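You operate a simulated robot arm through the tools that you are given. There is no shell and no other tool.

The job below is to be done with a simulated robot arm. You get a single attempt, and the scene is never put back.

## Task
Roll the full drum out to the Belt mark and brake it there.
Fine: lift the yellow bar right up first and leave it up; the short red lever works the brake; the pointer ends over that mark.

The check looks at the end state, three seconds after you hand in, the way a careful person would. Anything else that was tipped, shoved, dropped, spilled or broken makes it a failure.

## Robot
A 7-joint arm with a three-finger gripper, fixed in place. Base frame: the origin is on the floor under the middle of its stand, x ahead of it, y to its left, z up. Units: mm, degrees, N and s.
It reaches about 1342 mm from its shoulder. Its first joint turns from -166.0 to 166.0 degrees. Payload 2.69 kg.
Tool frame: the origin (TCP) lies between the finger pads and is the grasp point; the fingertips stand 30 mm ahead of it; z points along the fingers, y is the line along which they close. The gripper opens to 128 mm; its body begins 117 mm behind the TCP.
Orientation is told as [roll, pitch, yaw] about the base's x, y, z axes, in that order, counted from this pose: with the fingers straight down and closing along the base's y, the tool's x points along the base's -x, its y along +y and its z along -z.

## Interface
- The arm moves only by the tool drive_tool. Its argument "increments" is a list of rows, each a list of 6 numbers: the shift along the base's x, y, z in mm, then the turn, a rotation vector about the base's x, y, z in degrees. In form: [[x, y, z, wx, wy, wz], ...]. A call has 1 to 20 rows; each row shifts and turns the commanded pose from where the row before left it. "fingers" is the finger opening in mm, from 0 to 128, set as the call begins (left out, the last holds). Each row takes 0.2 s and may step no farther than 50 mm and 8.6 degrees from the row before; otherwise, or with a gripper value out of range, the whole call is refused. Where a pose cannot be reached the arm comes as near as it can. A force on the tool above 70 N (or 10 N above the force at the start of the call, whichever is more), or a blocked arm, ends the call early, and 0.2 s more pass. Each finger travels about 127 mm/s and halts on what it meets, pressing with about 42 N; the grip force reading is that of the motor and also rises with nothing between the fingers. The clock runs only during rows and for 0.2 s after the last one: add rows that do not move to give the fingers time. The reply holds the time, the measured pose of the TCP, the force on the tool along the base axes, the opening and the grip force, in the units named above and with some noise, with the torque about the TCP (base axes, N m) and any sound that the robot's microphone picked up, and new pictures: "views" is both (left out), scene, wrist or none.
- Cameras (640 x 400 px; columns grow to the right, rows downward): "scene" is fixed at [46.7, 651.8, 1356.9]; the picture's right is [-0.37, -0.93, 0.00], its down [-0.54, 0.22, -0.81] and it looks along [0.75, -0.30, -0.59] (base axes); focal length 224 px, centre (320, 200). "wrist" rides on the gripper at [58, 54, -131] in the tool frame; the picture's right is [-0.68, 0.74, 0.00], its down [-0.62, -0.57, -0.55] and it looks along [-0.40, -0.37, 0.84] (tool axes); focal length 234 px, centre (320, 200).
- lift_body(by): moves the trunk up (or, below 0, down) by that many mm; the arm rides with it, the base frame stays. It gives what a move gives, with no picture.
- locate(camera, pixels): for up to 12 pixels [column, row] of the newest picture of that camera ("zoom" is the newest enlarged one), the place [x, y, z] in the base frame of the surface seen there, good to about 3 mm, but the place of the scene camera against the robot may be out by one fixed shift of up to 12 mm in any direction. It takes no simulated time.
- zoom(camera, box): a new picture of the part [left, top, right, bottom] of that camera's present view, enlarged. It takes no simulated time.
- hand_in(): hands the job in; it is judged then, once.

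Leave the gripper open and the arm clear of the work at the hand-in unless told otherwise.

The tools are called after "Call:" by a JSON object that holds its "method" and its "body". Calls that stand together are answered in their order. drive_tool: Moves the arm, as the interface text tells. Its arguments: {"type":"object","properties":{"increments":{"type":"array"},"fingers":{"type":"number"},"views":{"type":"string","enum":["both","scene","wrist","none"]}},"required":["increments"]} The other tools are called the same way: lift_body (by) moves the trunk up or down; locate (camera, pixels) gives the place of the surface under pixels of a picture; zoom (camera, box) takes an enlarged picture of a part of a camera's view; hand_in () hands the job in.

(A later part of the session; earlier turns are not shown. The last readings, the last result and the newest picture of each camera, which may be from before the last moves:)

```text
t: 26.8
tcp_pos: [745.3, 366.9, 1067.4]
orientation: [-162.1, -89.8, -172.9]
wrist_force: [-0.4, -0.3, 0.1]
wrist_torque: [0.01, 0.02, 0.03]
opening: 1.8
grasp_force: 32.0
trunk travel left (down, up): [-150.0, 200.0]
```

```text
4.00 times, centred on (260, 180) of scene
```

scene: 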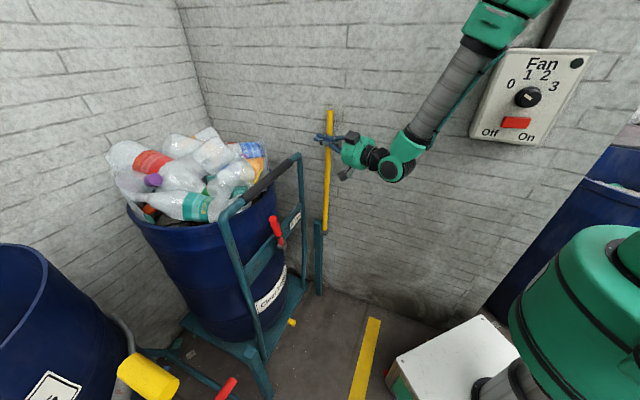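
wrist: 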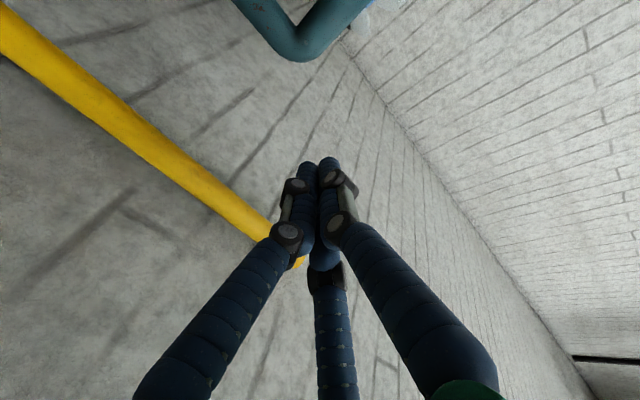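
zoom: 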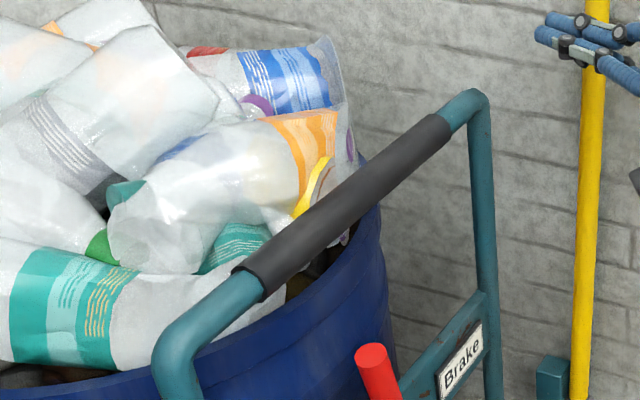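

The handle's grip centre is around (640–660,570–580) with its top at z≈1014, and the bottles start about 80 mm behind it. I retreat from the bar, rise, and turn the fingers back to pointing down.

Call:
{"method": "drive_tool", "body": {"increments": [[-36, -17, 5, 0, 0, 0], [-36, -17, 15, 0, 0, 0], [-36, -17, 20, 0, 0, 0], [-36, -17, 20, 0, 0, 0], [0, 0, 15, -3.46, 7.42, 0], [0, 0, 15, -3.46, 7.42, 0], [0, 0, 15, -3.46, 7.42, 0], [0, 0, 15, -3.46, 7.42, 0], [0, 0, 10, -3.46, 7.42, 0], [0, 0, 10, -3.46, 7.42, 0], [0, 0, 10, -3.46, 7.42, 0], [0, 0, 10, -3.46, 7.42, 0], [0, 0, 0, -3.46, 7.42, 0], [0, 0, 0, -3.46, 7.42, 0], [0, 0, 0, -3.46, 7.42, 0], [0, 0, 0, 0, 0, 0]]}}

```text
t: 30.2
tcp_pos: [616.4, 280.3, 1220.2]
orientation: [-4.5, -29.7, 25.0]
wrist_force: [1.0, 0.5, 0.0]
wrist_torque: [0.01, 0.05, 0.0]
opening: 1.7
grasp_force: 31.4
out of reach, approached as far as the arm can: row 10, 11, 12, 14, 15
trunk travel left (down, up): [-150.0, 200.0]
```

scene: 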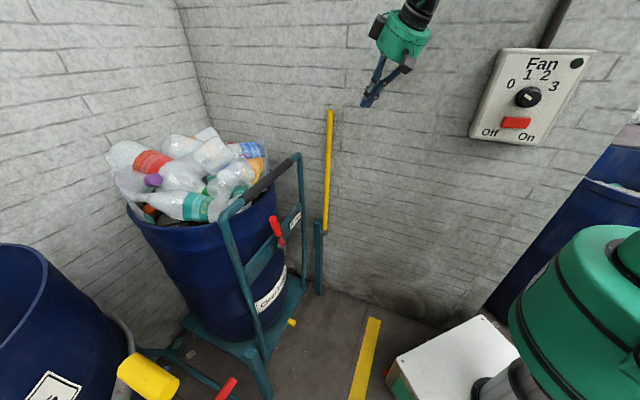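
wrist: 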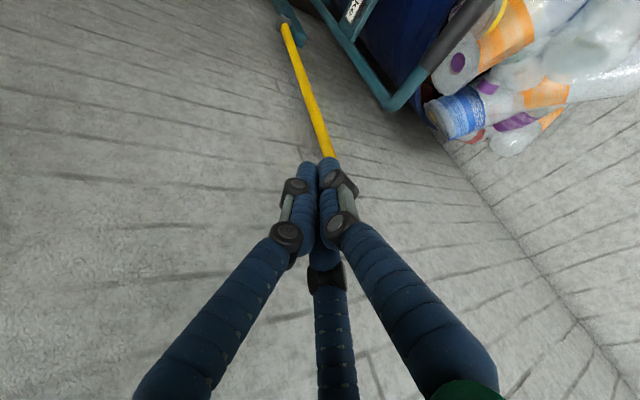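

The arm stopped short of fully tool-down (30° left) because that pose was out of reach there. I lower and move toward the middle of the path, where the fingers-down pose worked before.

Call:
{"method": "drive_tool", "body": {"increments": [[-15, 15, -25, 0, 0, 0], [-15, 15, -25, 0, 0, 0], [-15, 15, -25, 0, 0, 0], [-15, 15, -25, 0, 0, 0], [0, 0, 0, 0, 0, 0]]}}

```text
t: 31.4
tcp_pos: [557.0, 339.7, 1118.9]
orientation: [-4.4, -29.7, 25.0]
wrist_force: [-0.1, 0.1, 0.2]
wrist_torque: [-0.02, 0.04, -0.06]
opening: 1.9
grasp_force: 31.6
trunk travel left (down, up): [-150.0, 200.0]
```

scene: 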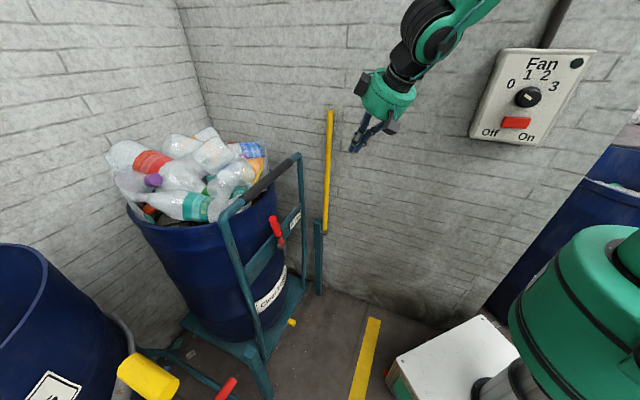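
wrist: 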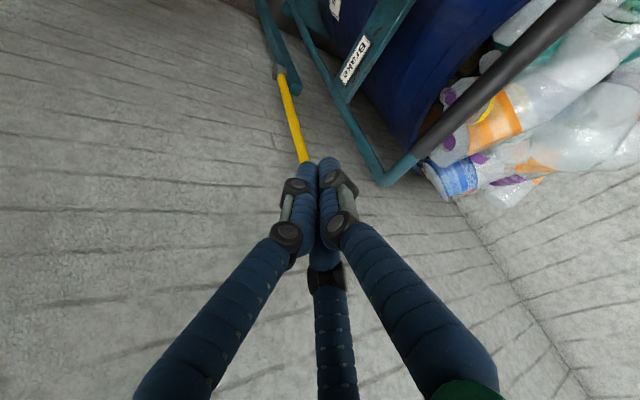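

Orientation is now 30° from vertical. I finish pitching down and yaw by −70° so the fingers close along the rolling direction, staying in front of and above the handle.

Call:
{"method": "drive_tool", "body": {"increments": [[-4, 20, 0, -3.17, 6.8, 0], [-4, 20, 0, -3.17, 6.8, 0], [-4, 20, 0, -3.17, 6.8, 0], [-4, 20, 0, -3.17, 6.8, 0], [0, 0, 0, 0, 0, -7.78], [0, 0, 0, 0, 0, -7.78], [0, 0, 0, 0, 0, -7.78], [0, 0, 0, 0, 0, -7.78], [0, 0, 0, 0, 0, -7.78], [0, 0, 0, 0, 0, -7.78], [0, 0, 0, 0, 0, -7.78], [0, 0, 0, 0, 0, -7.78], [0, 0, 0, 0, 0, -7.78], [0, 0, 0, 0, 0, 0]]}}

```text
t: 34.4
tcp_pos: [546.9, 380.7, 1114.3]
orientation: [-4.7, -14.8, -45.2]
wrist_force: [0.3, 0.2, -0.3]
wrist_torque: [-0.02, 0.01, 0.01]
opening: 2.2
grasp_force: 31.3
out of reach, approached as far as the arm can: row 2, 3, 4
trunk travel left (down, up): [-150.0, 200.0]
```

scene: 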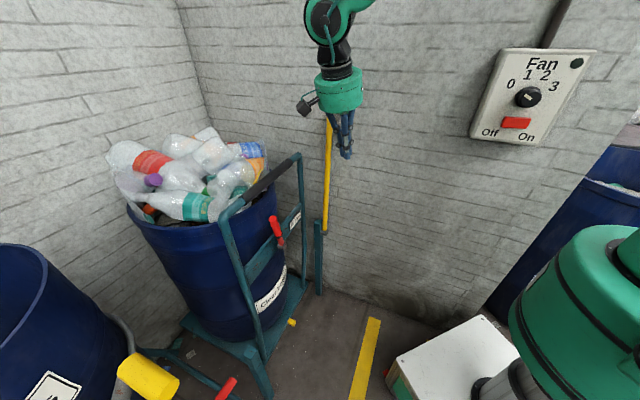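
wrist: 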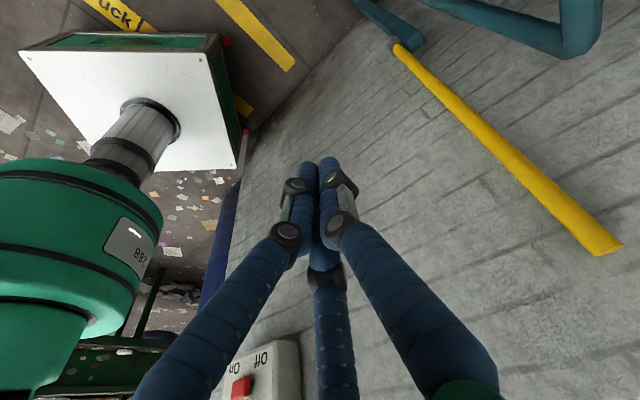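

The tool is now at yaw −45° but leans about 15° toward the wall. I correct this lean and shift toward the handle's front at the same height.

Call:
{"method": "drive_tool", "body": {"increments": [[0, 15, 0, 4.6, 2.3, 0], [0, 15, 0, 4.6, 2.3, 0], [0, 15, 0, 4.6, 2.3, 0], [0, 0, 0, 0, 0, 0]]}}

```text
t: 35.4
tcp_pos: [536.7, 397.0, 1084.0]
orientation: [0.2, -11.2, -45.6]
wrist_force: [-0.3, 0.0, 0.1]
wrist_torque: [0.05, -0.04, 0.01]
opening: 1.9
grasp_force: 30.9
out of reach, approached as far as the arm can: row 1, 2, 3
trunk travel left (down, up): [-150.0, 200.0]
```

scene: 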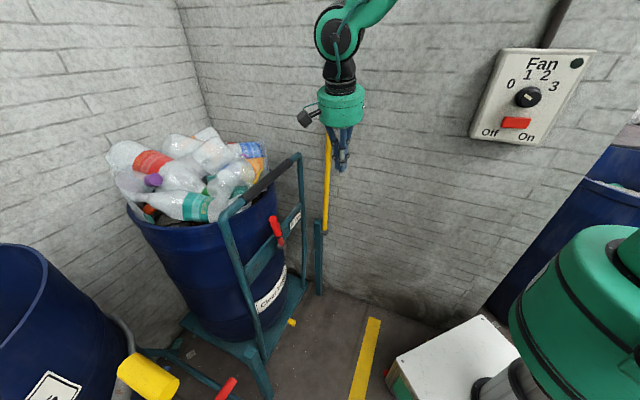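
wrist: 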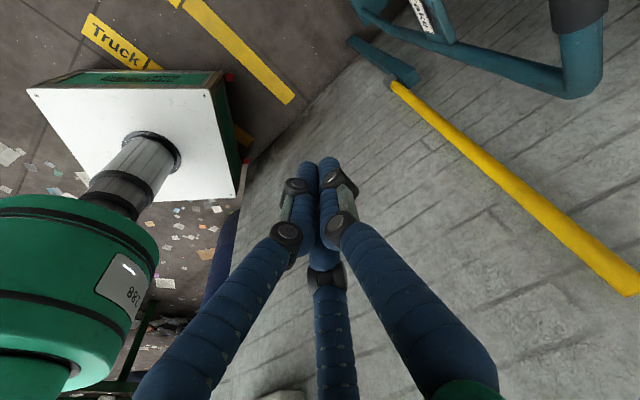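

The arm is at a reach limit up here. I step down and slightly toward the robot, then correct the lean at a lower height.

Call:
{"method": "drive_tool", "body": {"increments": [[-10, 0, -20, 0, 0, 0], [-10, 0, -20, 0, 0, 0], [-10, 0, -20, 4, 2, 0], [0, 0, 0, 4, 2, 0], [0, 0, 0, 2, 4, 0], [0, 0, 0, 0, 0, 0]]}}

```text
t: 36.8
tcp_pos: [506.1, 391.9, 1023.0]
orientation: [1.1, -9.5, -45.6]
wrist_force: [0.4, 0.2, 0.2]
wrist_torque: [0.01, -0.01, 0.01]
opening: 1.9
grasp_force: 31.7
out of reach, approached as far as the arm can: row 3, 4, 5
trunk travel left (down, up): [-150.0, 200.0]
```

scene: 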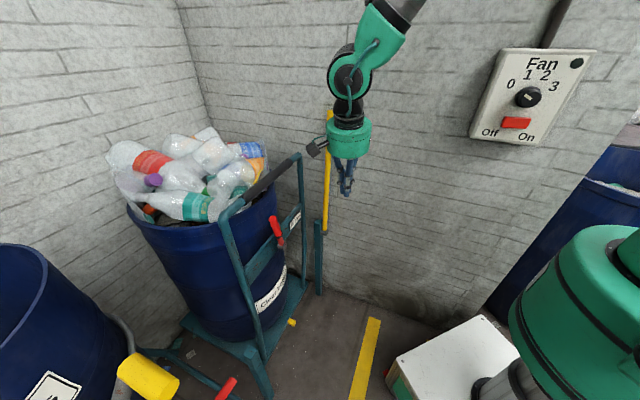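
wrist: 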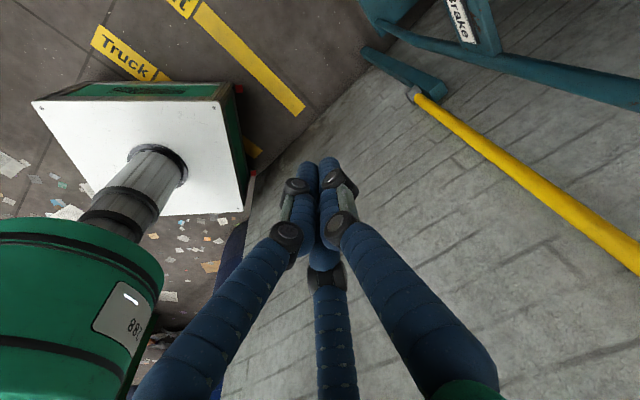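

A wrist limit keeps the fingers about 9.5° off vertical at this height. Raising the trunk should steepen the forearm and free the wrist, and the space above is clear, so I lift by 120 mm.

Call:
{"method": "lift_body", "body": {"by": 120}}

```text
t: 38.3
tcp_pos: [506.0, 393.4, 1140.8]
orientation: [1.0, -9.4, -45.7]
wrist_force: [-0.2, 0.4, -0.6]
wrist_torque: [-0.02, -0.01, -0.01]
opening: 2.1
grasp_force: 31.2
trunk travel left (down, up): [-270.0, 80.0]
```

Trunk raised; TCP at z=1141. I lower a little and remove the remaining lean.

Call:
{"method": "drive_tool", "body": {"increments": [[0, 0, -30, 0, 0, 0], [0, 0, -30, 3, 3.7, 0], [0, 0, 0, 3, 3.7, 0], [0, 0, 0, 0, 0, 0]], "fingers": 70}}

```text
t: 39.3
tcp_pos: [500.7, 388.6, 1089.7]
orientation: [0.9, -7.9, -45.7]
wrist_force: [1.1, 0.6, -1.0]
wrist_torque: [-0.06, 0.04, 0.04]
opening: 69.8
grasp_force: 0.1
out of reach, approached as far as the arm can: row 2, 3
trunk travel left (down, up): [-270.0, 80.0]
```

scene: 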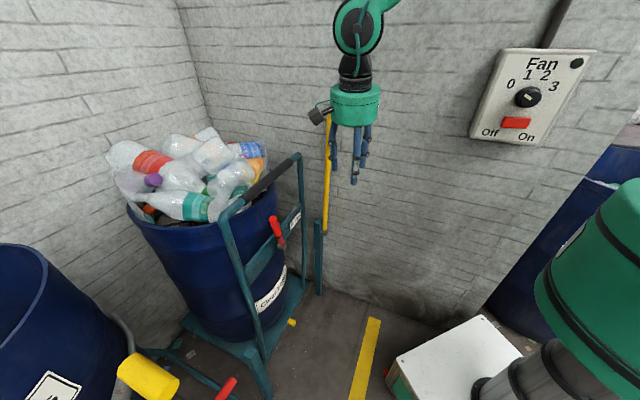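
wrist: 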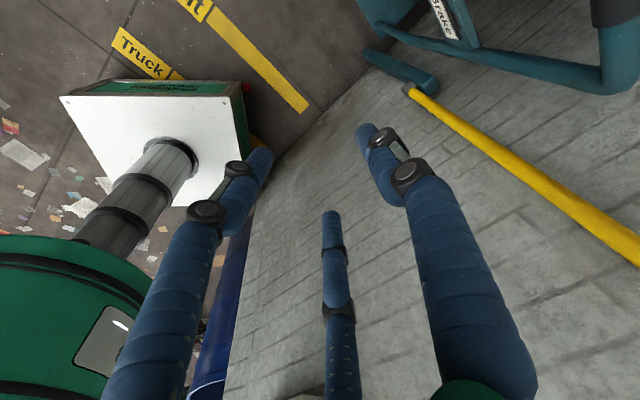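

The fingers are open to 70 mm and lean only 8° along the handle's own direction, which is fine for gripping it. I move forward at z≈1095 to hover above the handle's middle.

Call:
{"method": "drive_tool", "body": {"increments": [[20, 20, 5, 0, 0, 0], [28, 28, 0, 0, 0, 0], [28, 28, 0, 0, 0, 0], [28, 28, 0, 0, 0, 0], [28, 28, 0, 0, 0, 0], [0, 0, 0, 0, 0, 0]]}}

```text
t: 40.7
tcp_pos: [567.8, 456.5, 1025.7]
orientation: [1.0, -8.3, -45.7]
wrist_force: [-0.3, 1.1, -0.4]
wrist_torque: [-0.01, 0.03, -0.02]
opening: 70.2
grasp_force: 0.1
out of reach, approached as far as the arm can: row 1, 2, 3, 4, 5
trunk travel left (down, up): [-270.0, 80.0]
```

scene: 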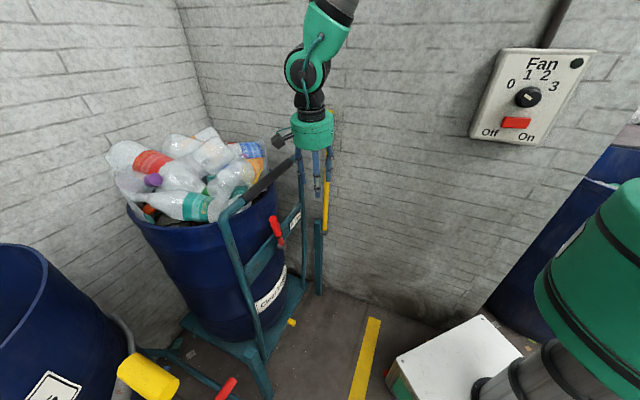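
wrist: 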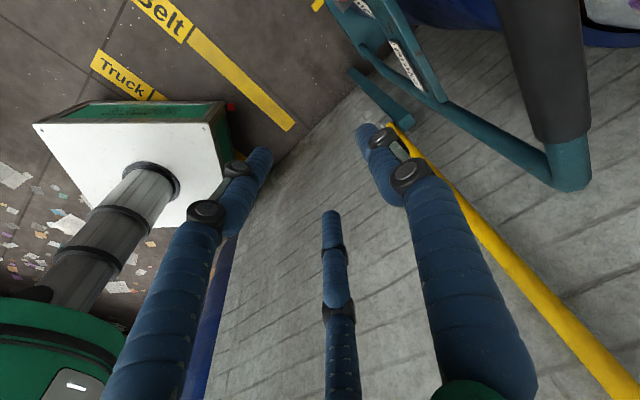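

Moving forward made the arm sag to z=1026, so this posture sits on a joint limit. A forward-down slant of the fingers should be easier and also keeps the body off the bottles. I back up slightly and pitch the fingers about 40° toward the cart.

Call:
{"method": "drive_tool", "body": {"increments": [[-20, -20, 0, 0, 0, 0], [-10, -10, 0, 5.6, -5.6, 0], [0, 0, 5, 5.6, -5.6, 0], [0, 0, 10, 5.6, -5.6, 0], [0, 0, 10, 5.6, -5.6, 0], [0, 0, 10, 5.6, -5.6, 0], [0, 0, 0, 0, 0, 0]]}}

```text
t: 42.5
tcp_pos: [485.6, 378.5, 919.9]
orientation: [27.9, -6.4, -49.3]
wrist_force: [2.0, 0.8, -0.8]
wrist_torque: [-0.1, 0.09, -0.02]
opening: 69.9
grasp_force: 0.2
trunk travel left (down, up): [-270.0, 80.0]
stopped in row 7: the arm was blocked; the commanded pose is now the measured one
```

scene: 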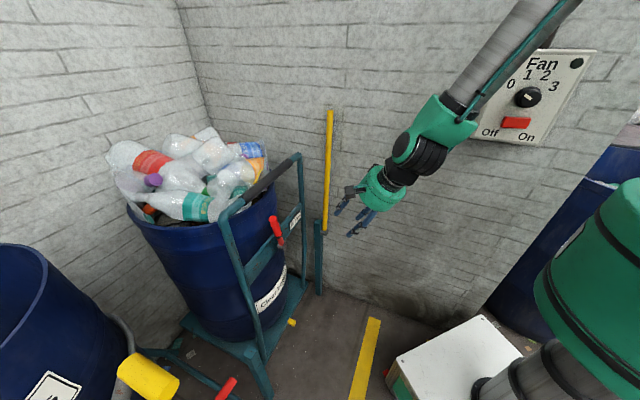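
wrist: 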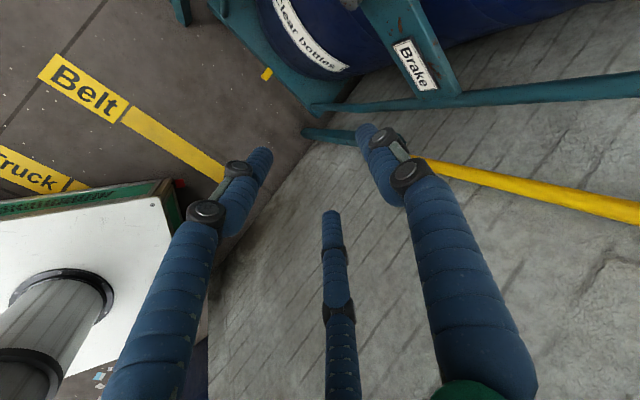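

The call reports the arm was blocked and it sagged to z=920. The forearm passes near the Fan panel at (540,60), so I look closely at the panel and arm before moving again.

Call:
{"method": "zoom", "body": {"camera": "scene", "box": [440, 0, 640, 150]}}

Call:
{"method": "locate", "body": {"camera": "scene", "pixels": [[480, 70], [500, 60], [530, 20], [515, 125], [490, 100], [580, 100], [560, 5], [445, 120], [420, 150], [590, 60]]}}

Call:
{"method": "zoom", "body": {"camera": "wrist", "box": [0, 150, 240, 400]}}

```text
2.67 times, centred on (540, 75) of scene
```

zoom: 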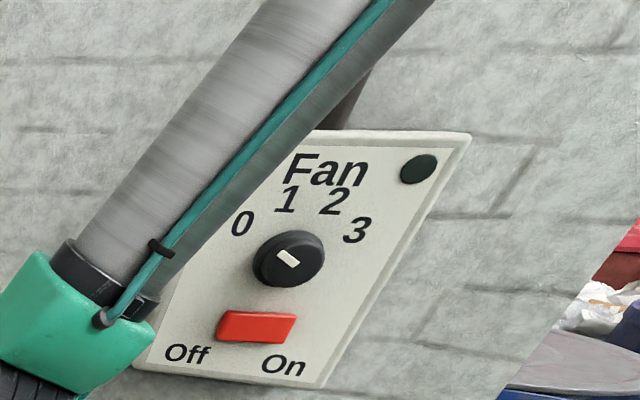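

```text
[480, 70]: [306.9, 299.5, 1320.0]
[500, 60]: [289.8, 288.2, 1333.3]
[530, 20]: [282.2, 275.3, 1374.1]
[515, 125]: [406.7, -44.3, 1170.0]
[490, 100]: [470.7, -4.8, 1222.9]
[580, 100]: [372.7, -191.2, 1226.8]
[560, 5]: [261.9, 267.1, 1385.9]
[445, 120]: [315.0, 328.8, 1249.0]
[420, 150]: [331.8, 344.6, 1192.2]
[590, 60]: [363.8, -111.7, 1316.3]
```

```text
1.60 times, centred on (120, 275) of wrist
```

zoom: 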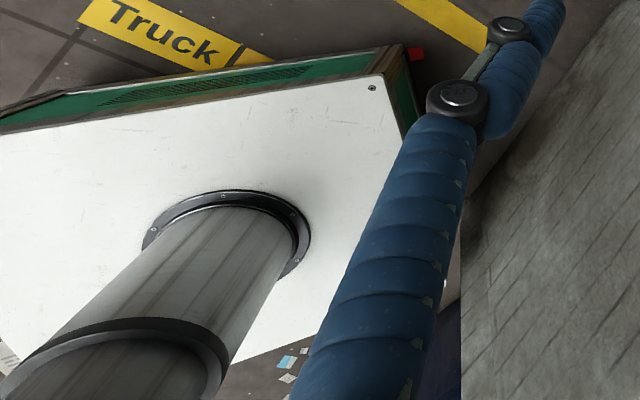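

The Fan panel is untouched; the forearm is about 300 mm in front of it. The arm seems to have been reconfiguring its joints, not touching anything. I let it settle with two still rows.

Call:
{"method": "drive_tool", "body": {"increments": [[0, 0, 0, 0, 0, 0], [0, 0, 0, 0, 0, 0]], "views": "scene"}}

```text
t: 43.1
tcp_pos: [484.4, 379.1, 922.2]
orientation: [28.1, -6.4, -49.3]
wrist_force: [1.1, -0.1, -0.1]
wrist_torque: [0.01, 0.01, 0.0]
opening: 70.0
grasp_force: 0.1
trunk travel left (down, up): [-270.0, 80.0]
```

scene: 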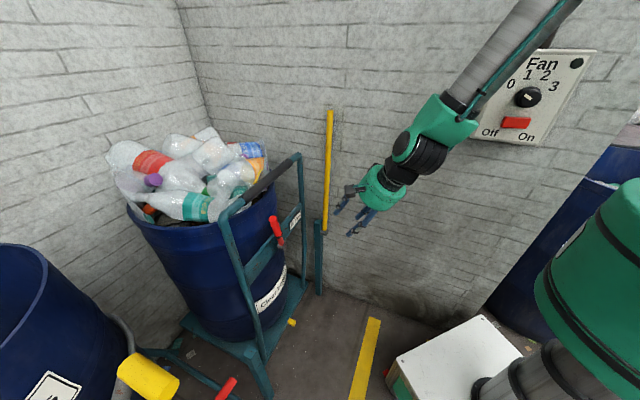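

Settled, with the fingers slanting forward-down and closing roughly along the roll direction. I try raising gently to see whether the arm follows.

Call:
{"method": "drive_tool", "body": {"increments": [[0, 0, 20, 0, 0, 0], [0, 0, 20, 0, 0, 0], [0, 0, 20, 0, 0, 0], [0, 0, 20, 0, 0, 0], [0, 0, 0, 0, 0, 0]], "views": "none"}}

```text
t: 44.3
tcp_pos: [485.4, 377.3, 1001.6]
orientation: [28.1, -6.4, -49.3]
wrist_force: [-0.4, 1.0, -0.1]
wrist_torque: [0.03, 0.02, 0.01]
opening: 70.2
grasp_force: 0.2
trunk travel left (down, up): [-270.0, 80.0]
```

The arm follows well now. I straighten the slant to point exactly along the path (35° forward of vertical) and keep raising.

Call:
{"method": "drive_tool", "body": {"increments": [[0, 0, 15, 4.75, -0.35, 2.2], [0, 0, 15, 4.75, -0.35, 2.2], [0, 0, 20, 0, 0, 0], [0, 0, 20, 0, 0, 0], [0, 0, 0, 0, 0, 0]]}}

```text
t: 45.5
tcp_pos: [482.8, 378.8, 1067.8]
orientation: [35.1, 0.2, -45.3]
wrist_force: [-1.0, 0.0, 0.9]
wrist_torque: [0.0, -0.01, -0.03]
opening: 69.9
grasp_force: 0.1
out of reach, approached as far as the arm can: row 2
trunk travel left (down, up): [-270.0, 80.0]
```

scene: 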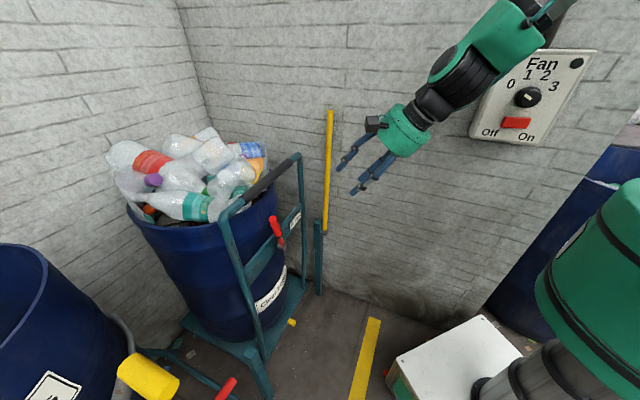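
wrist: 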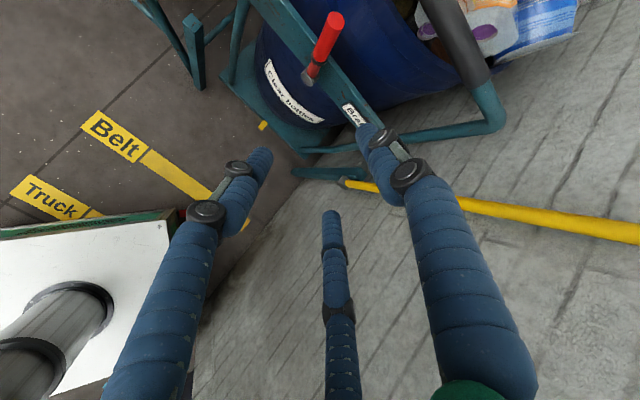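

The orientation is now exactly as wanted: 35° slant at yaw −45°. The wrist view shows the lever at (325,45), the handle's grip at (455,40), and the pointer at (263,127). I measure them.

Call:
{"method": "locate", "body": {"camera": "wrist", "pixels": [[263, 127], [310, 72], [335, 18], [325, 45], [440, 10], [460, 50], [475, 75], [490, 100], [120, 135], [190, 180], [145, 155], [500, 125]]}}

Call:
{"method": "zoom", "body": {"camera": "wrist", "box": [230, 0, 390, 150]}}

```text
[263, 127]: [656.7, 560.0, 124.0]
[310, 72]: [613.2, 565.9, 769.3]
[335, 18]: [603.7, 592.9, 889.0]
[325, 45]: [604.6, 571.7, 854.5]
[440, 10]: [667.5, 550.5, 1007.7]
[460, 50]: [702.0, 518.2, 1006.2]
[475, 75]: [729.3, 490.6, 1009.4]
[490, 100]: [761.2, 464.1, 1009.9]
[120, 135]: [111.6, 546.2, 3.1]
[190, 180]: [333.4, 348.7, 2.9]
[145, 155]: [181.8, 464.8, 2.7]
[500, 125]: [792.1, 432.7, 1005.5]
```

```text
2.67 times, centred on (310, 75) of wrist
```

zoom: 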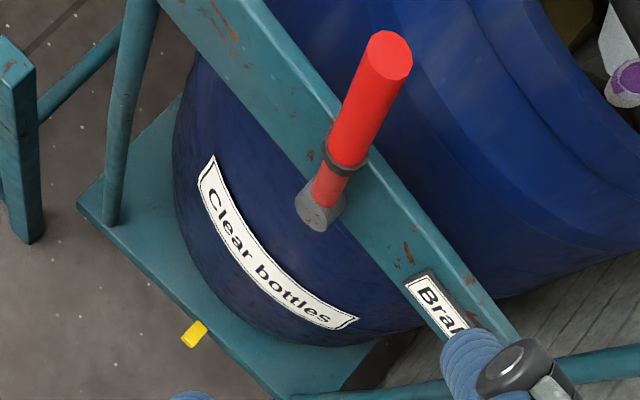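

The handle centre line is near x+y≈1221, z≈992; the pointer is at (657,560,124) and the Belt strip centre near (333,349)/(182,465). I move to a pre-grasp point 120 mm back along the fingers from the handle at (672,548,992).

Call:
{"method": "drive_tool", "body": {"increments": [[20, 15, 12, 0, 0, 0], [30, 26, 5, 0, 0, 0], [30, 26, 5, 0, 0, 0], [30, 26, 0, 0, 0, 0], [30, 27, 0, 0, 0, 0], [0, 0, 0, 0, 0, 0]]}}

```text
t: 46.9
tcp_pos: [624.1, 497.5, 1089.6]
orientation: [35.1, 0.2, -45.3]
wrist_force: [0.0, 0.2, -0.5]
wrist_torque: [0.0, 0.0, 0.02]
opening: 70.2
grasp_force: 0.1
trunk travel left (down, up): [-270.0, 80.0]
```

scene: 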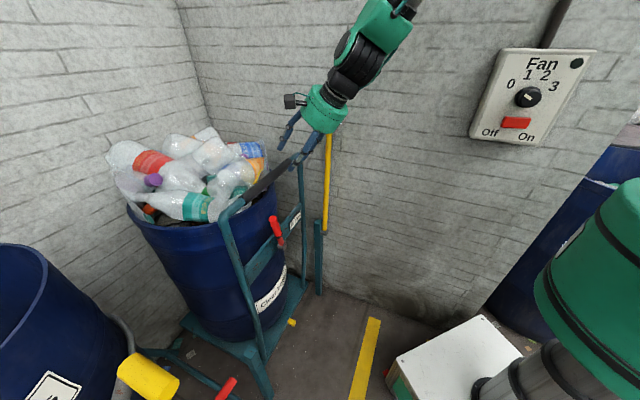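
wrist: 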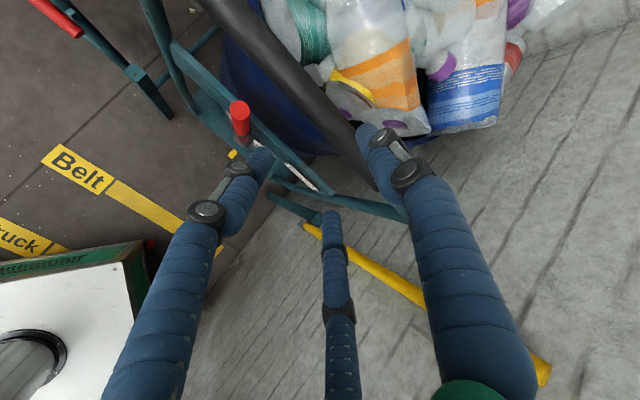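

The fingers straddle the line of the black grip, seen at (320,110) between the finger tips. I measure the grip again from this closer view before advancing.

Call:
{"method": "locate", "body": {"camera": "wrist", "pixels": [[245, 30], [300, 95], [320, 120], [345, 150], [365, 175], [330, 105], [420, 70], [400, 110], [440, 120], [240, 110], [375, 130], [265, 160]]}}

```text
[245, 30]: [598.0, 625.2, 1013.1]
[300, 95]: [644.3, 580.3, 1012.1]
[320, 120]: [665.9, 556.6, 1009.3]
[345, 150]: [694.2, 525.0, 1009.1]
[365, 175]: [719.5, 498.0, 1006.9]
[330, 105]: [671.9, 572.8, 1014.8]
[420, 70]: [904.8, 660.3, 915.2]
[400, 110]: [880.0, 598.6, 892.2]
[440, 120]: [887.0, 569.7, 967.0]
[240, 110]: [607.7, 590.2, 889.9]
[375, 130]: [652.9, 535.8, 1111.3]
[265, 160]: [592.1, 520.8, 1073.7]
```

Refined: the grip's centre is about (677,555,1000). I shift forward slightly, then advance along the finger direction in small steps.

Call:
{"method": "drive_tool", "body": {"increments": [[8, 12, 0, 0, 0, 0], [9, 9, -18, 0, 0, 0], [9, 9, -18, 0, 0, 0], [9, 9, -18, 0, 0, 0], [0, 0, 0, 0, 0, 0]]}}

```text
t: 48.1
tcp_pos: [660.3, 536.9, 1036.5]
orientation: [35.0, 0.1, -45.3]
wrist_force: [0.0, 0.5, -0.8]
wrist_torque: [-0.01, -0.01, 0.03]
opening: 70.2
grasp_force: 0.1
trunk travel left (down, up): [-270.0, 80.0]
```

scene: 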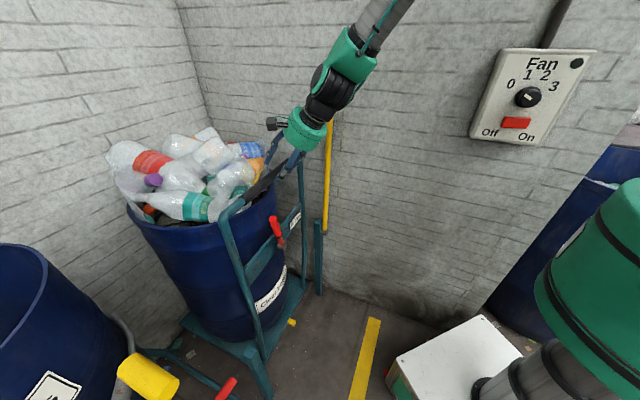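
wrist: 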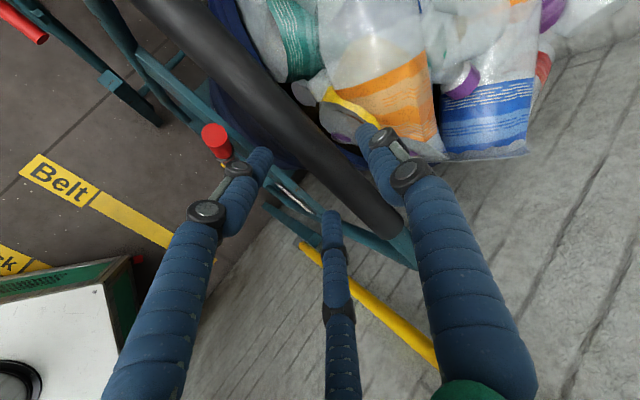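

The handle is centred between the fingers. The rear finger will pass near the bottle with the orange label, so I measure those bottle surfaces first.

Call:
{"method": "locate", "body": {"camera": "wrist", "pixels": [[370, 110], [355, 100], [350, 130], [345, 150], [400, 125], [430, 150], [330, 85], [310, 90], [375, 130], [310, 150], [325, 140], [290, 150]]}}

Call:
{"method": "zoom", "body": {"camera": "wrist", "box": [240, 60, 440, 260]}}

```text
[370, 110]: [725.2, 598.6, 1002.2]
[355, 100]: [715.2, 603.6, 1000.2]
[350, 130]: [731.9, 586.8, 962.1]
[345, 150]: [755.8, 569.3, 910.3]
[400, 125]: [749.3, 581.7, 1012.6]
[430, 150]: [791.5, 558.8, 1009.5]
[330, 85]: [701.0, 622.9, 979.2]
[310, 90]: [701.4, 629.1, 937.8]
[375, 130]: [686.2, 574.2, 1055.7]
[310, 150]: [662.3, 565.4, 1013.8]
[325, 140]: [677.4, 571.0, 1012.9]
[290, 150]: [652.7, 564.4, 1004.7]
```

```text
2.00 times, centred on (340, 160) of wrist
```

zoom: 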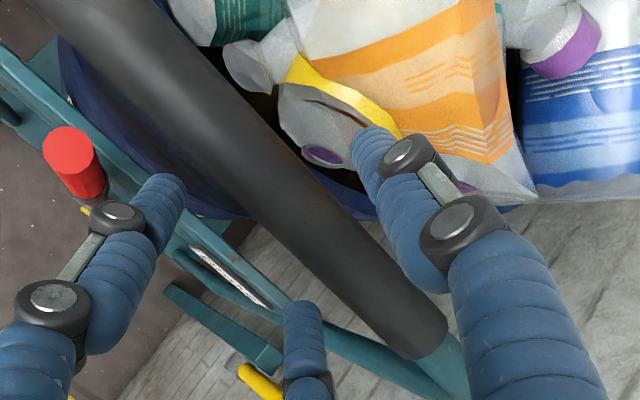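

The bottles start only about 62 mm behind the handle, so I narrow the fingers to 50 mm, shift a little toward the wall (d≈225), and stop 12 mm short of full depth, leaving about 20 mm between rear finger and bottle.

Call:
{"method": "drive_tool", "body": {"increments": [[5, -5, 0, 0, 0, 0], [6, -6, 0, 0, 0, 0], [4, 4, -8, 0, 0, 0], [4, 4, -8, 0, 0, 0], [4.5, 4.5, -9.5, 0, 0, 0], [0, 0, 0, 0, 0, 0]], "fingers": 50}}

Call:
{"method": "zoom", "body": {"camera": "wrist", "box": [240, 60, 440, 260]}}

```text
t: 49.5
tcp_pos: [680.9, 536.5, 1009.0]
orientation: [35.0, 0.1, -45.3]
wrist_force: [-6.0, -9.8, -10.7]
wrist_torque: [-0.54, -0.17, 0.21]
opening: 55.1
grasp_force: 2.6
trunk travel left (down, up): [-270.0, 80.0]
```

scene: 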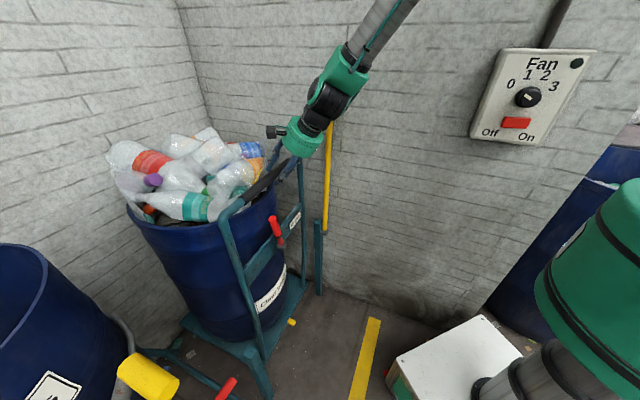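
wrist: 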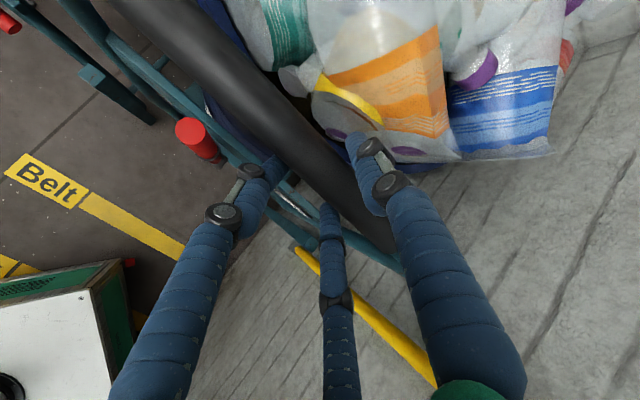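

```text
2.00 times, centred on (340, 160) of wrist
```

zoom: 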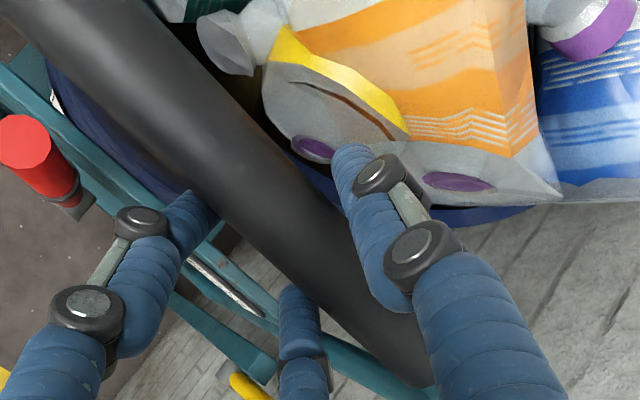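

The reading (−6,−10,−11) N and opening stuck at 55 show the front fingers touch the handle: it sits about 12 mm to the near-lower side of my centre. I shift the tool by (−7,−7,−7) to centre on it.

Call:
{"method": "drive_tool", "body": {"increments": [[-3.5, -3.5, -3.5, 0, 0, 0], [-3.5, -3.5, -3.5, 0, 0, 0], [0, 0, 0, 0, 0, 0]], "views": "wrist"}}

```text
t: 50.3
tcp_pos: [676.4, 531.8, 1005.2]
orientation: [35.3, 0.1, -45.3]
wrist_force: [3.7, 3.7, 9.8]
wrist_torque: [0.17, -0.29, -0.02]
opening: 56.8
grasp_force: 4.8
trunk travel left (down, up): [-270.0, 80.0]
```

wrist: 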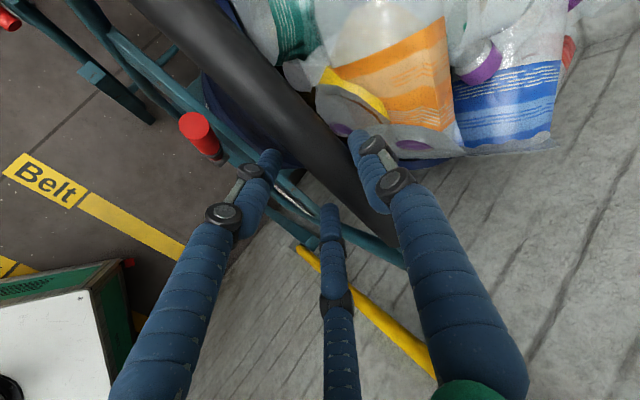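

Now the force has reversed slightly, (4,4,10) N, with the opening at 57, so the fingers touch the grip on both sides; the grip may be thicker than I thought. I measure across it.

Call:
{"method": "zoom", "body": {"camera": "wrist", "box": [200, 60, 400, 260]}}

Call:
{"method": "locate", "body": {"camera": "wrist", "pixels": [[227, 78], [235, 72], [245, 65], [255, 58], [262, 52], [275, 125], [290, 115], [305, 100], [312, 95], [340, 180], [350, 165], [300, 150]]}}

```text
2.00 times, centred on (300, 160) of wrist
```

zoom: 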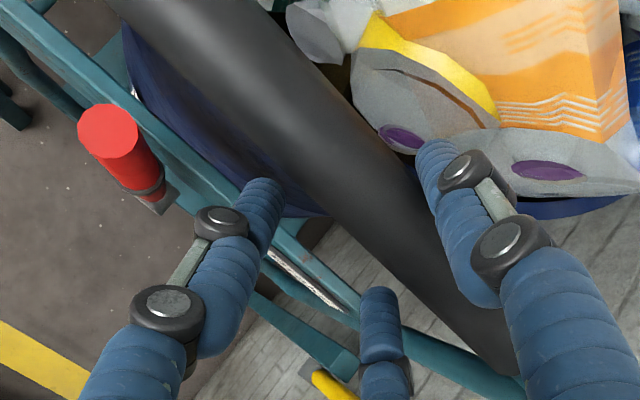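

```text
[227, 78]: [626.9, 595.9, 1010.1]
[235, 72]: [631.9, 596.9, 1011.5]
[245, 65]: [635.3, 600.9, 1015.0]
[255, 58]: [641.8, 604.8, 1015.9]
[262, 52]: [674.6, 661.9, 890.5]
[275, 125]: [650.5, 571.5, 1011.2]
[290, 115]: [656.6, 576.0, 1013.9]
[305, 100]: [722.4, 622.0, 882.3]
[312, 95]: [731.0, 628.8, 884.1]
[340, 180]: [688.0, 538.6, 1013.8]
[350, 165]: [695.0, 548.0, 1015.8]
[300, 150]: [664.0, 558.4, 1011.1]
```

The grip is about 31 mm thick and the finger tips converge, so at this depth the fingers already touch it on both sides. I close onto the grip now without moving.

Call:
{"method": "drive_tool", "body": {"increments": [[0, 0, 0, 0, 0, 0], [0, 0, 0, 0, 0, 0], [0, 0, 0, 0, 0, 0]], "fingers": 25}}

```text
t: 51.1
tcp_pos: [678.4, 533.0, 1009.1]
orientation: [35.7, 0.1, -45.2]
wrist_force: [21.9, 26.0, 36.7]
wrist_torque: [0.52, -0.89, 0.2]
opening: 43.7
grasp_force: 44.6
trunk travel left (down, up): [-270.0, 80.0]
```

scene: 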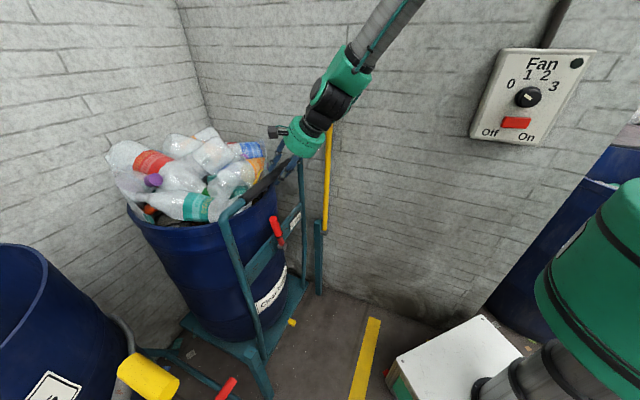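
wrist: 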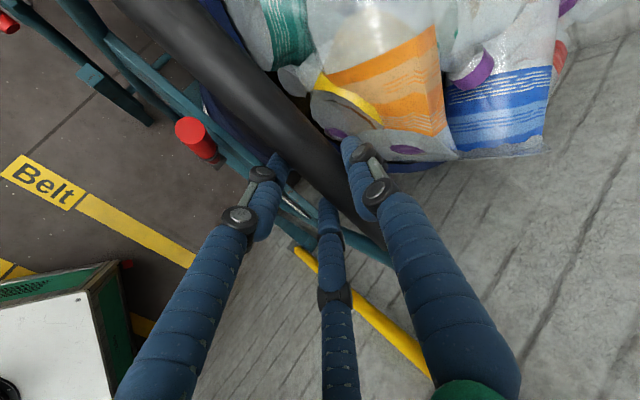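

The rear finger alone is loaded now (about 50 N), so I ease the tool toward the cart along the closing line by about 7 mm to balance the grip. Interestingly, some 34 N of level pull has not moved the cart, so the brake may be on.

Call:
{"method": "drive_tool", "body": {"increments": [[2, 2, 2, 0, 0, 0], [2, 2, 2, 0, 0, 0], [0, 0, 0, 0, 0, 0]]}}

Call:
{"method": "locate", "body": {"camera": "scene", "pixels": [[292, 323], [273, 220]]}}

```text
t: 51.9
tcp_pos: [679.5, 534.9, 1009.7]
orientation: [35.3, 0.1, -45.3]
wrist_force: [-1.1, -5.7, 48.0]
wrist_torque: [0.52, -0.61, 0.69]
opening: 43.3
grasp_force: 44.6
trunk travel left (down, up): [-270.0, 80.0]
```

scene: 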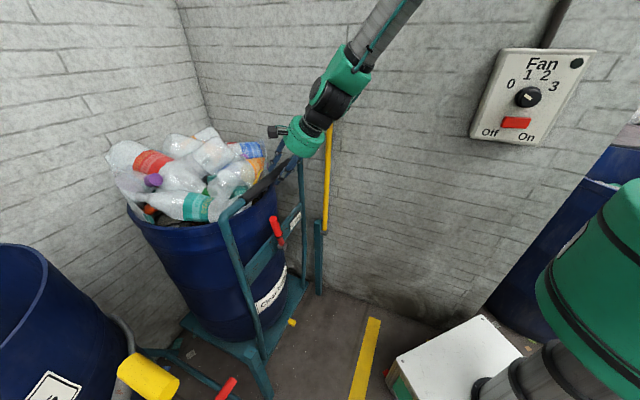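
wrist: 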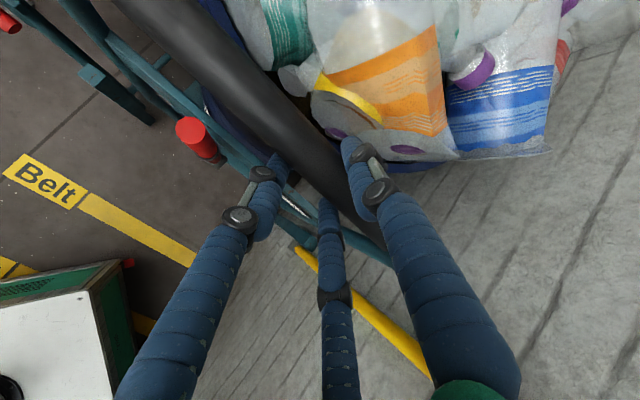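

```text
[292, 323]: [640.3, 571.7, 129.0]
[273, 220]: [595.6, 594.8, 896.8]
```

The level force is now near zero, but 48 N pushes up on the tool, so my commanded height is a little low. I raise by 5 mm to unload it.

Call:
{"method": "drive_tool", "body": {"increments": [[0, 0, 2.5, 0, 0, 0], [0, 0, 2.5, 0, 0, 0], [0, 0, 0, 0, 0, 0]], "views": "none"}}

```text
t: 52.7
tcp_pos: [679.3, 534.1, 1008.6]
orientation: [35.0, 0.1, -45.3]
wrist_force: [19.5, 8.3, 14.1]
wrist_torque: [-0.29, -1.02, 0.16]
opening: 43.5
grasp_force: 45.0
trunk travel left (down, up): [-270.0, 80.0]
```

Vertical load is down to 14 N. Now a gentle test pull of about 8 mm toward the robot, to see whether the cart rolls.

Call:
{"method": "drive_tool", "body": {"increments": [[-2, -2, 0, 0, 0, 0], [-2, -2, 0, 0, 0, 0], [-2, -2, 0, 0, 0, 0], [0, 0, 0, 0, 0, 0]], "views": "scene"}}

Call:
{"method": "locate", "body": {"camera": "scene", "pixels": [[292, 323], [273, 220]]}}

```text
t: 53.4
tcp_pos: [678.6, 533.4, 1010.1]
orientation: [35.1, 0.0, -45.3]
wrist_force: [30.6, 28.6, -30.7]
wrist_torque: [-0.51, -0.35, 0.14]
opening: 43.3
grasp_force: 45.2
trunk travel left (down, up): [-270.0, 80.0]
stopped in row 3: the force on the tool passed its limit at 74 N (the readings are from after the stop); the commanded pose is now the measured one
```

scene: 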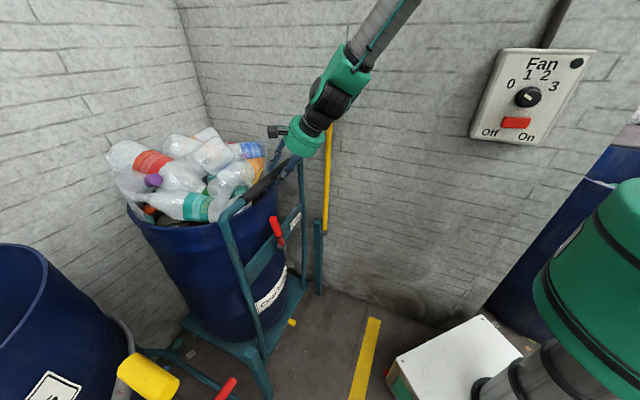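

```text
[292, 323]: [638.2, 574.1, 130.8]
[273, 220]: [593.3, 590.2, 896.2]
```

The cart did not move even at 74 N, so the brake is on with the lever leaning away from the wall. It has to be released first, then re-applied. I open the fingers modestly and withdraw along the finger line.

Call:
{"method": "drive_tool", "body": {"increments": [[0, 0, 0, 0, 0, 0], [0, 0, 0, 0, 0, 0]], "fingers": 62, "views": "wrist"}}

```text
t: 54.0
tcp_pos: [677.5, 531.8, 1012.7]
orientation: [35.2, 0.0, -45.3]
wrist_force: [0.7, -0.2, -0.7]
wrist_torque: [-0.06, -0.01, 0.01]
opening: 61.9
grasp_force: 0.0
trunk travel left (down, up): [-270.0, 80.0]
```

wrist: 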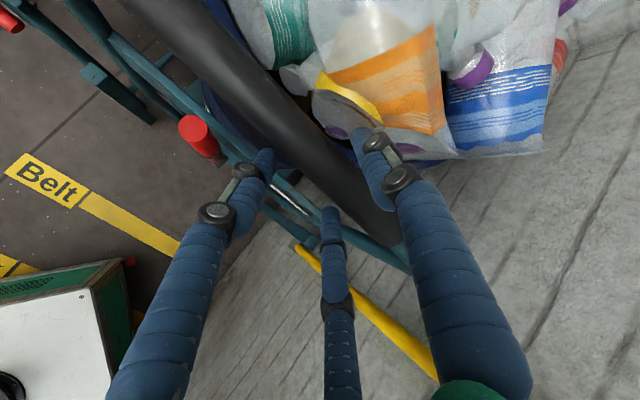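

The fingers are free with no load. I withdraw along the finger line by about 110 mm.

Call:
{"method": "drive_tool", "body": {"increments": [[-9, -9, 18, 0, 0, 0], [-9, -9, 18, 0, 0, 0], [-9, -9, 18, 0, 0, 0], [-9, -9, 18, 0, 0, 0], [-9, -9, 18, 0, 0, 0], [-25, -25, 0, 0, 0, 0], [-25, -25, 0, 0, 0, 0], [0, 0, 0, 0, 0, 0]]}}

```text
t: 55.8
tcp_pos: [581.6, 436.4, 1104.2]
orientation: [35.3, 0.1, -45.3]
wrist_force: [0.2, -0.2, 0.2]
wrist_torque: [0.02, -0.03, 0.0]
opening: 61.9
grasp_force: 0.0
trunk travel left (down, up): [-270.0, 80.0]
```

scene: 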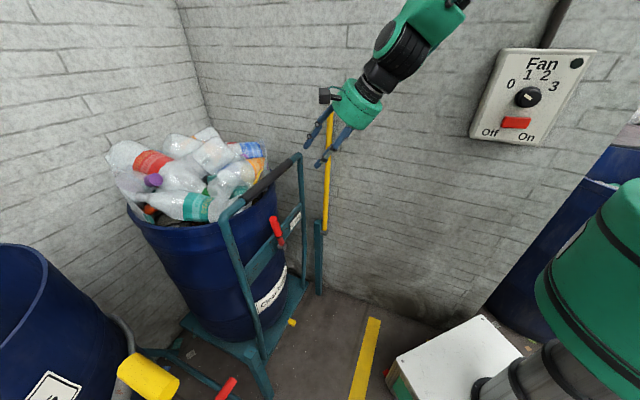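
wrist: 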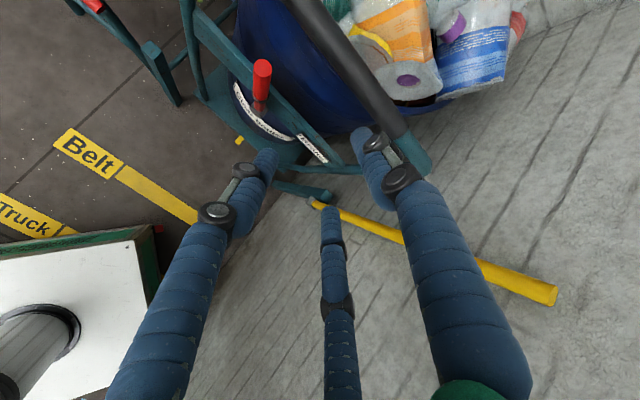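

Clear of the handle. I close the fingers, flatten them to about 75° from vertical, and move to a staging point in front of the lever on its far-from-wall side.

Call:
{"method": "drive_tool", "body": {"increments": [[-15, 12, -24, 4, -4, 0], [-18, 14, -30, 4, -4, 0], [-18, 14, -30, 4, -4, 0], [-19, 15, -30, 4, -4, 0], [-19, 15, -30, 4, -4, 0], [-19, 15, -30, 4, -4, 0], [-19, 15, -30, 4, -4, 0], [0, 0, 0, 0, 0, 0]], "fingers": 0}}

```text
t: 57.6
tcp_pos: [548.5, 449.3, 928.6]
orientation: [71.5, 1.9, -40.6]
wrist_force: [0.1, 0.2, 0.4]
wrist_torque: [-0.02, -0.02, 0.04]
opening: 2.1
grasp_force: 31.4
out of reach, approached as far as the arm can: row 2, 4, 5, 6, 7
trunk travel left (down, up): [-270.0, 80.0]
```

scene: 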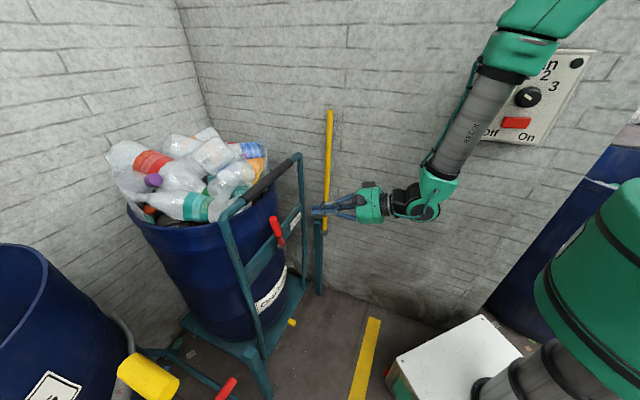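
wrist: 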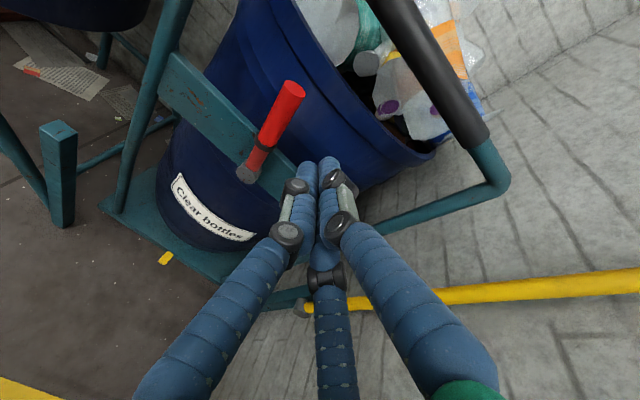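

The fingers are nearly level now with a good view of the lever at (272,130). The move sideways was partly out of reach, so I continue it in steps.

Call:
{"method": "drive_tool", "body": {"increments": [[-23, 22, -7, 0, 0, 0], [-23, 22, -7, 0, 0, 0], [-23, 22, -7, 0, 0, 0], [-23, 22, -7, 0, 0, 0], [0, 0, 0, 0, 0, 0]]}}

```text
t: 58.8
tcp_pos: [550.0, 449.0, 927.5]
orientation: [71.4, 1.9, -40.6]
wrist_force: [-0.8, 0.0, 0.7]
wrist_torque: [0.01, 0.0, 0.01]
opening: 1.8
grasp_force: 31.4
out of reach, approached as far as the arm can: row 1, 2, 3, 4
trunk travel left (down, up): [-270.0, 80.0]
```

scene: 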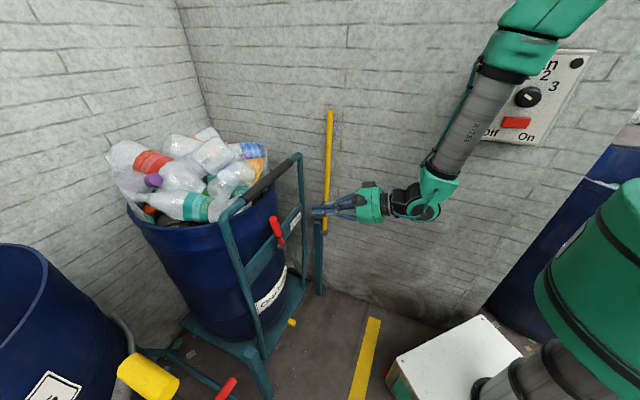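
wrist: 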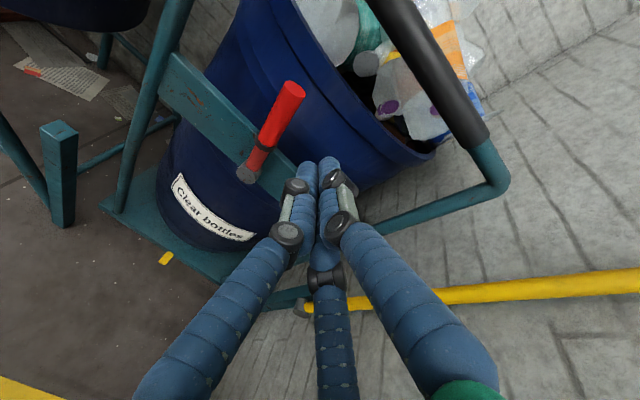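

The arm cannot go further left with this hand roll (wrist roll is at its limit). Rolling the hand back about its own axis by about −88°, as in the bar lift, will free it. I do this in place, clear of the cart.

Call:
{"method": "drive_tool", "body": {"increments": [[-5, -5, 0, -4.87, -5.81, 2.54], [-5, -5, 0, -4.87, -5.81, 2.54], [-5, -5, 0, -4.87, -5.81, 2.54], [-5, -5, 0, -4.87, -5.81, 2.54], [0, 0, 0, -4.87, -5.81, 2.54], [0, 0, 0, -4.87, -5.81, 2.54], [0, 0, 0, -4.87, -5.81, 2.54], [0, 0, 0, -4.87, -5.81, 2.54], [0, 0, 0, -4.87, -5.81, 2.54], [0, 0, 0, -4.87, -5.81, 2.54], [0, 0, 0, -4.87, -5.81, 2.54], [0, 0, 0, 0, 0, 0]]}}

```text
t: 61.4
tcp_pos: [542.2, 413.4, 931.1]
orientation: [15.7, -73.2, 34.1]
wrist_force: [-0.6, -1.1, 0.6]
wrist_torque: [0.0, -0.02, -0.01]
opening: 2.0
grasp_force: 31.3
out of reach, approached as far as the arm can: row 1, 2
trunk travel left (down, up): [-270.0, 80.0]
```

scene: 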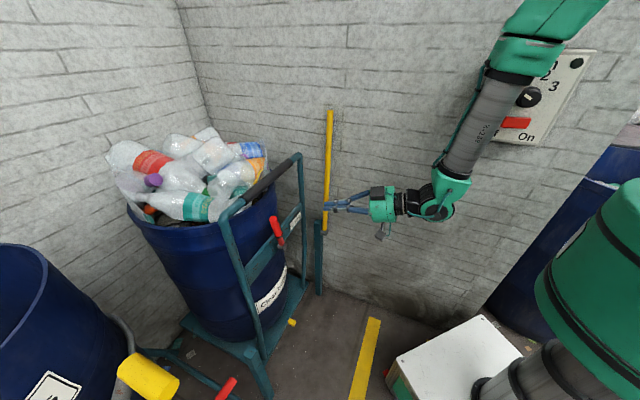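
wrist: 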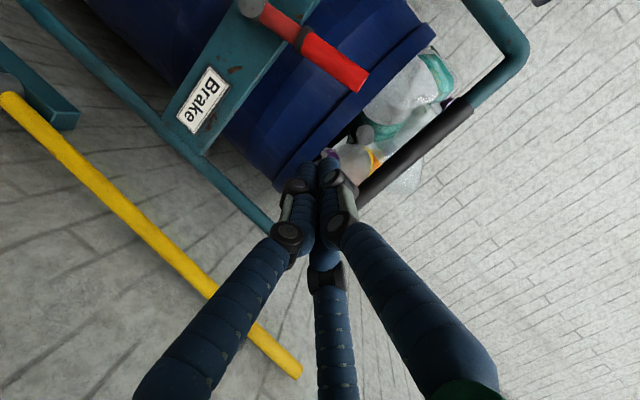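

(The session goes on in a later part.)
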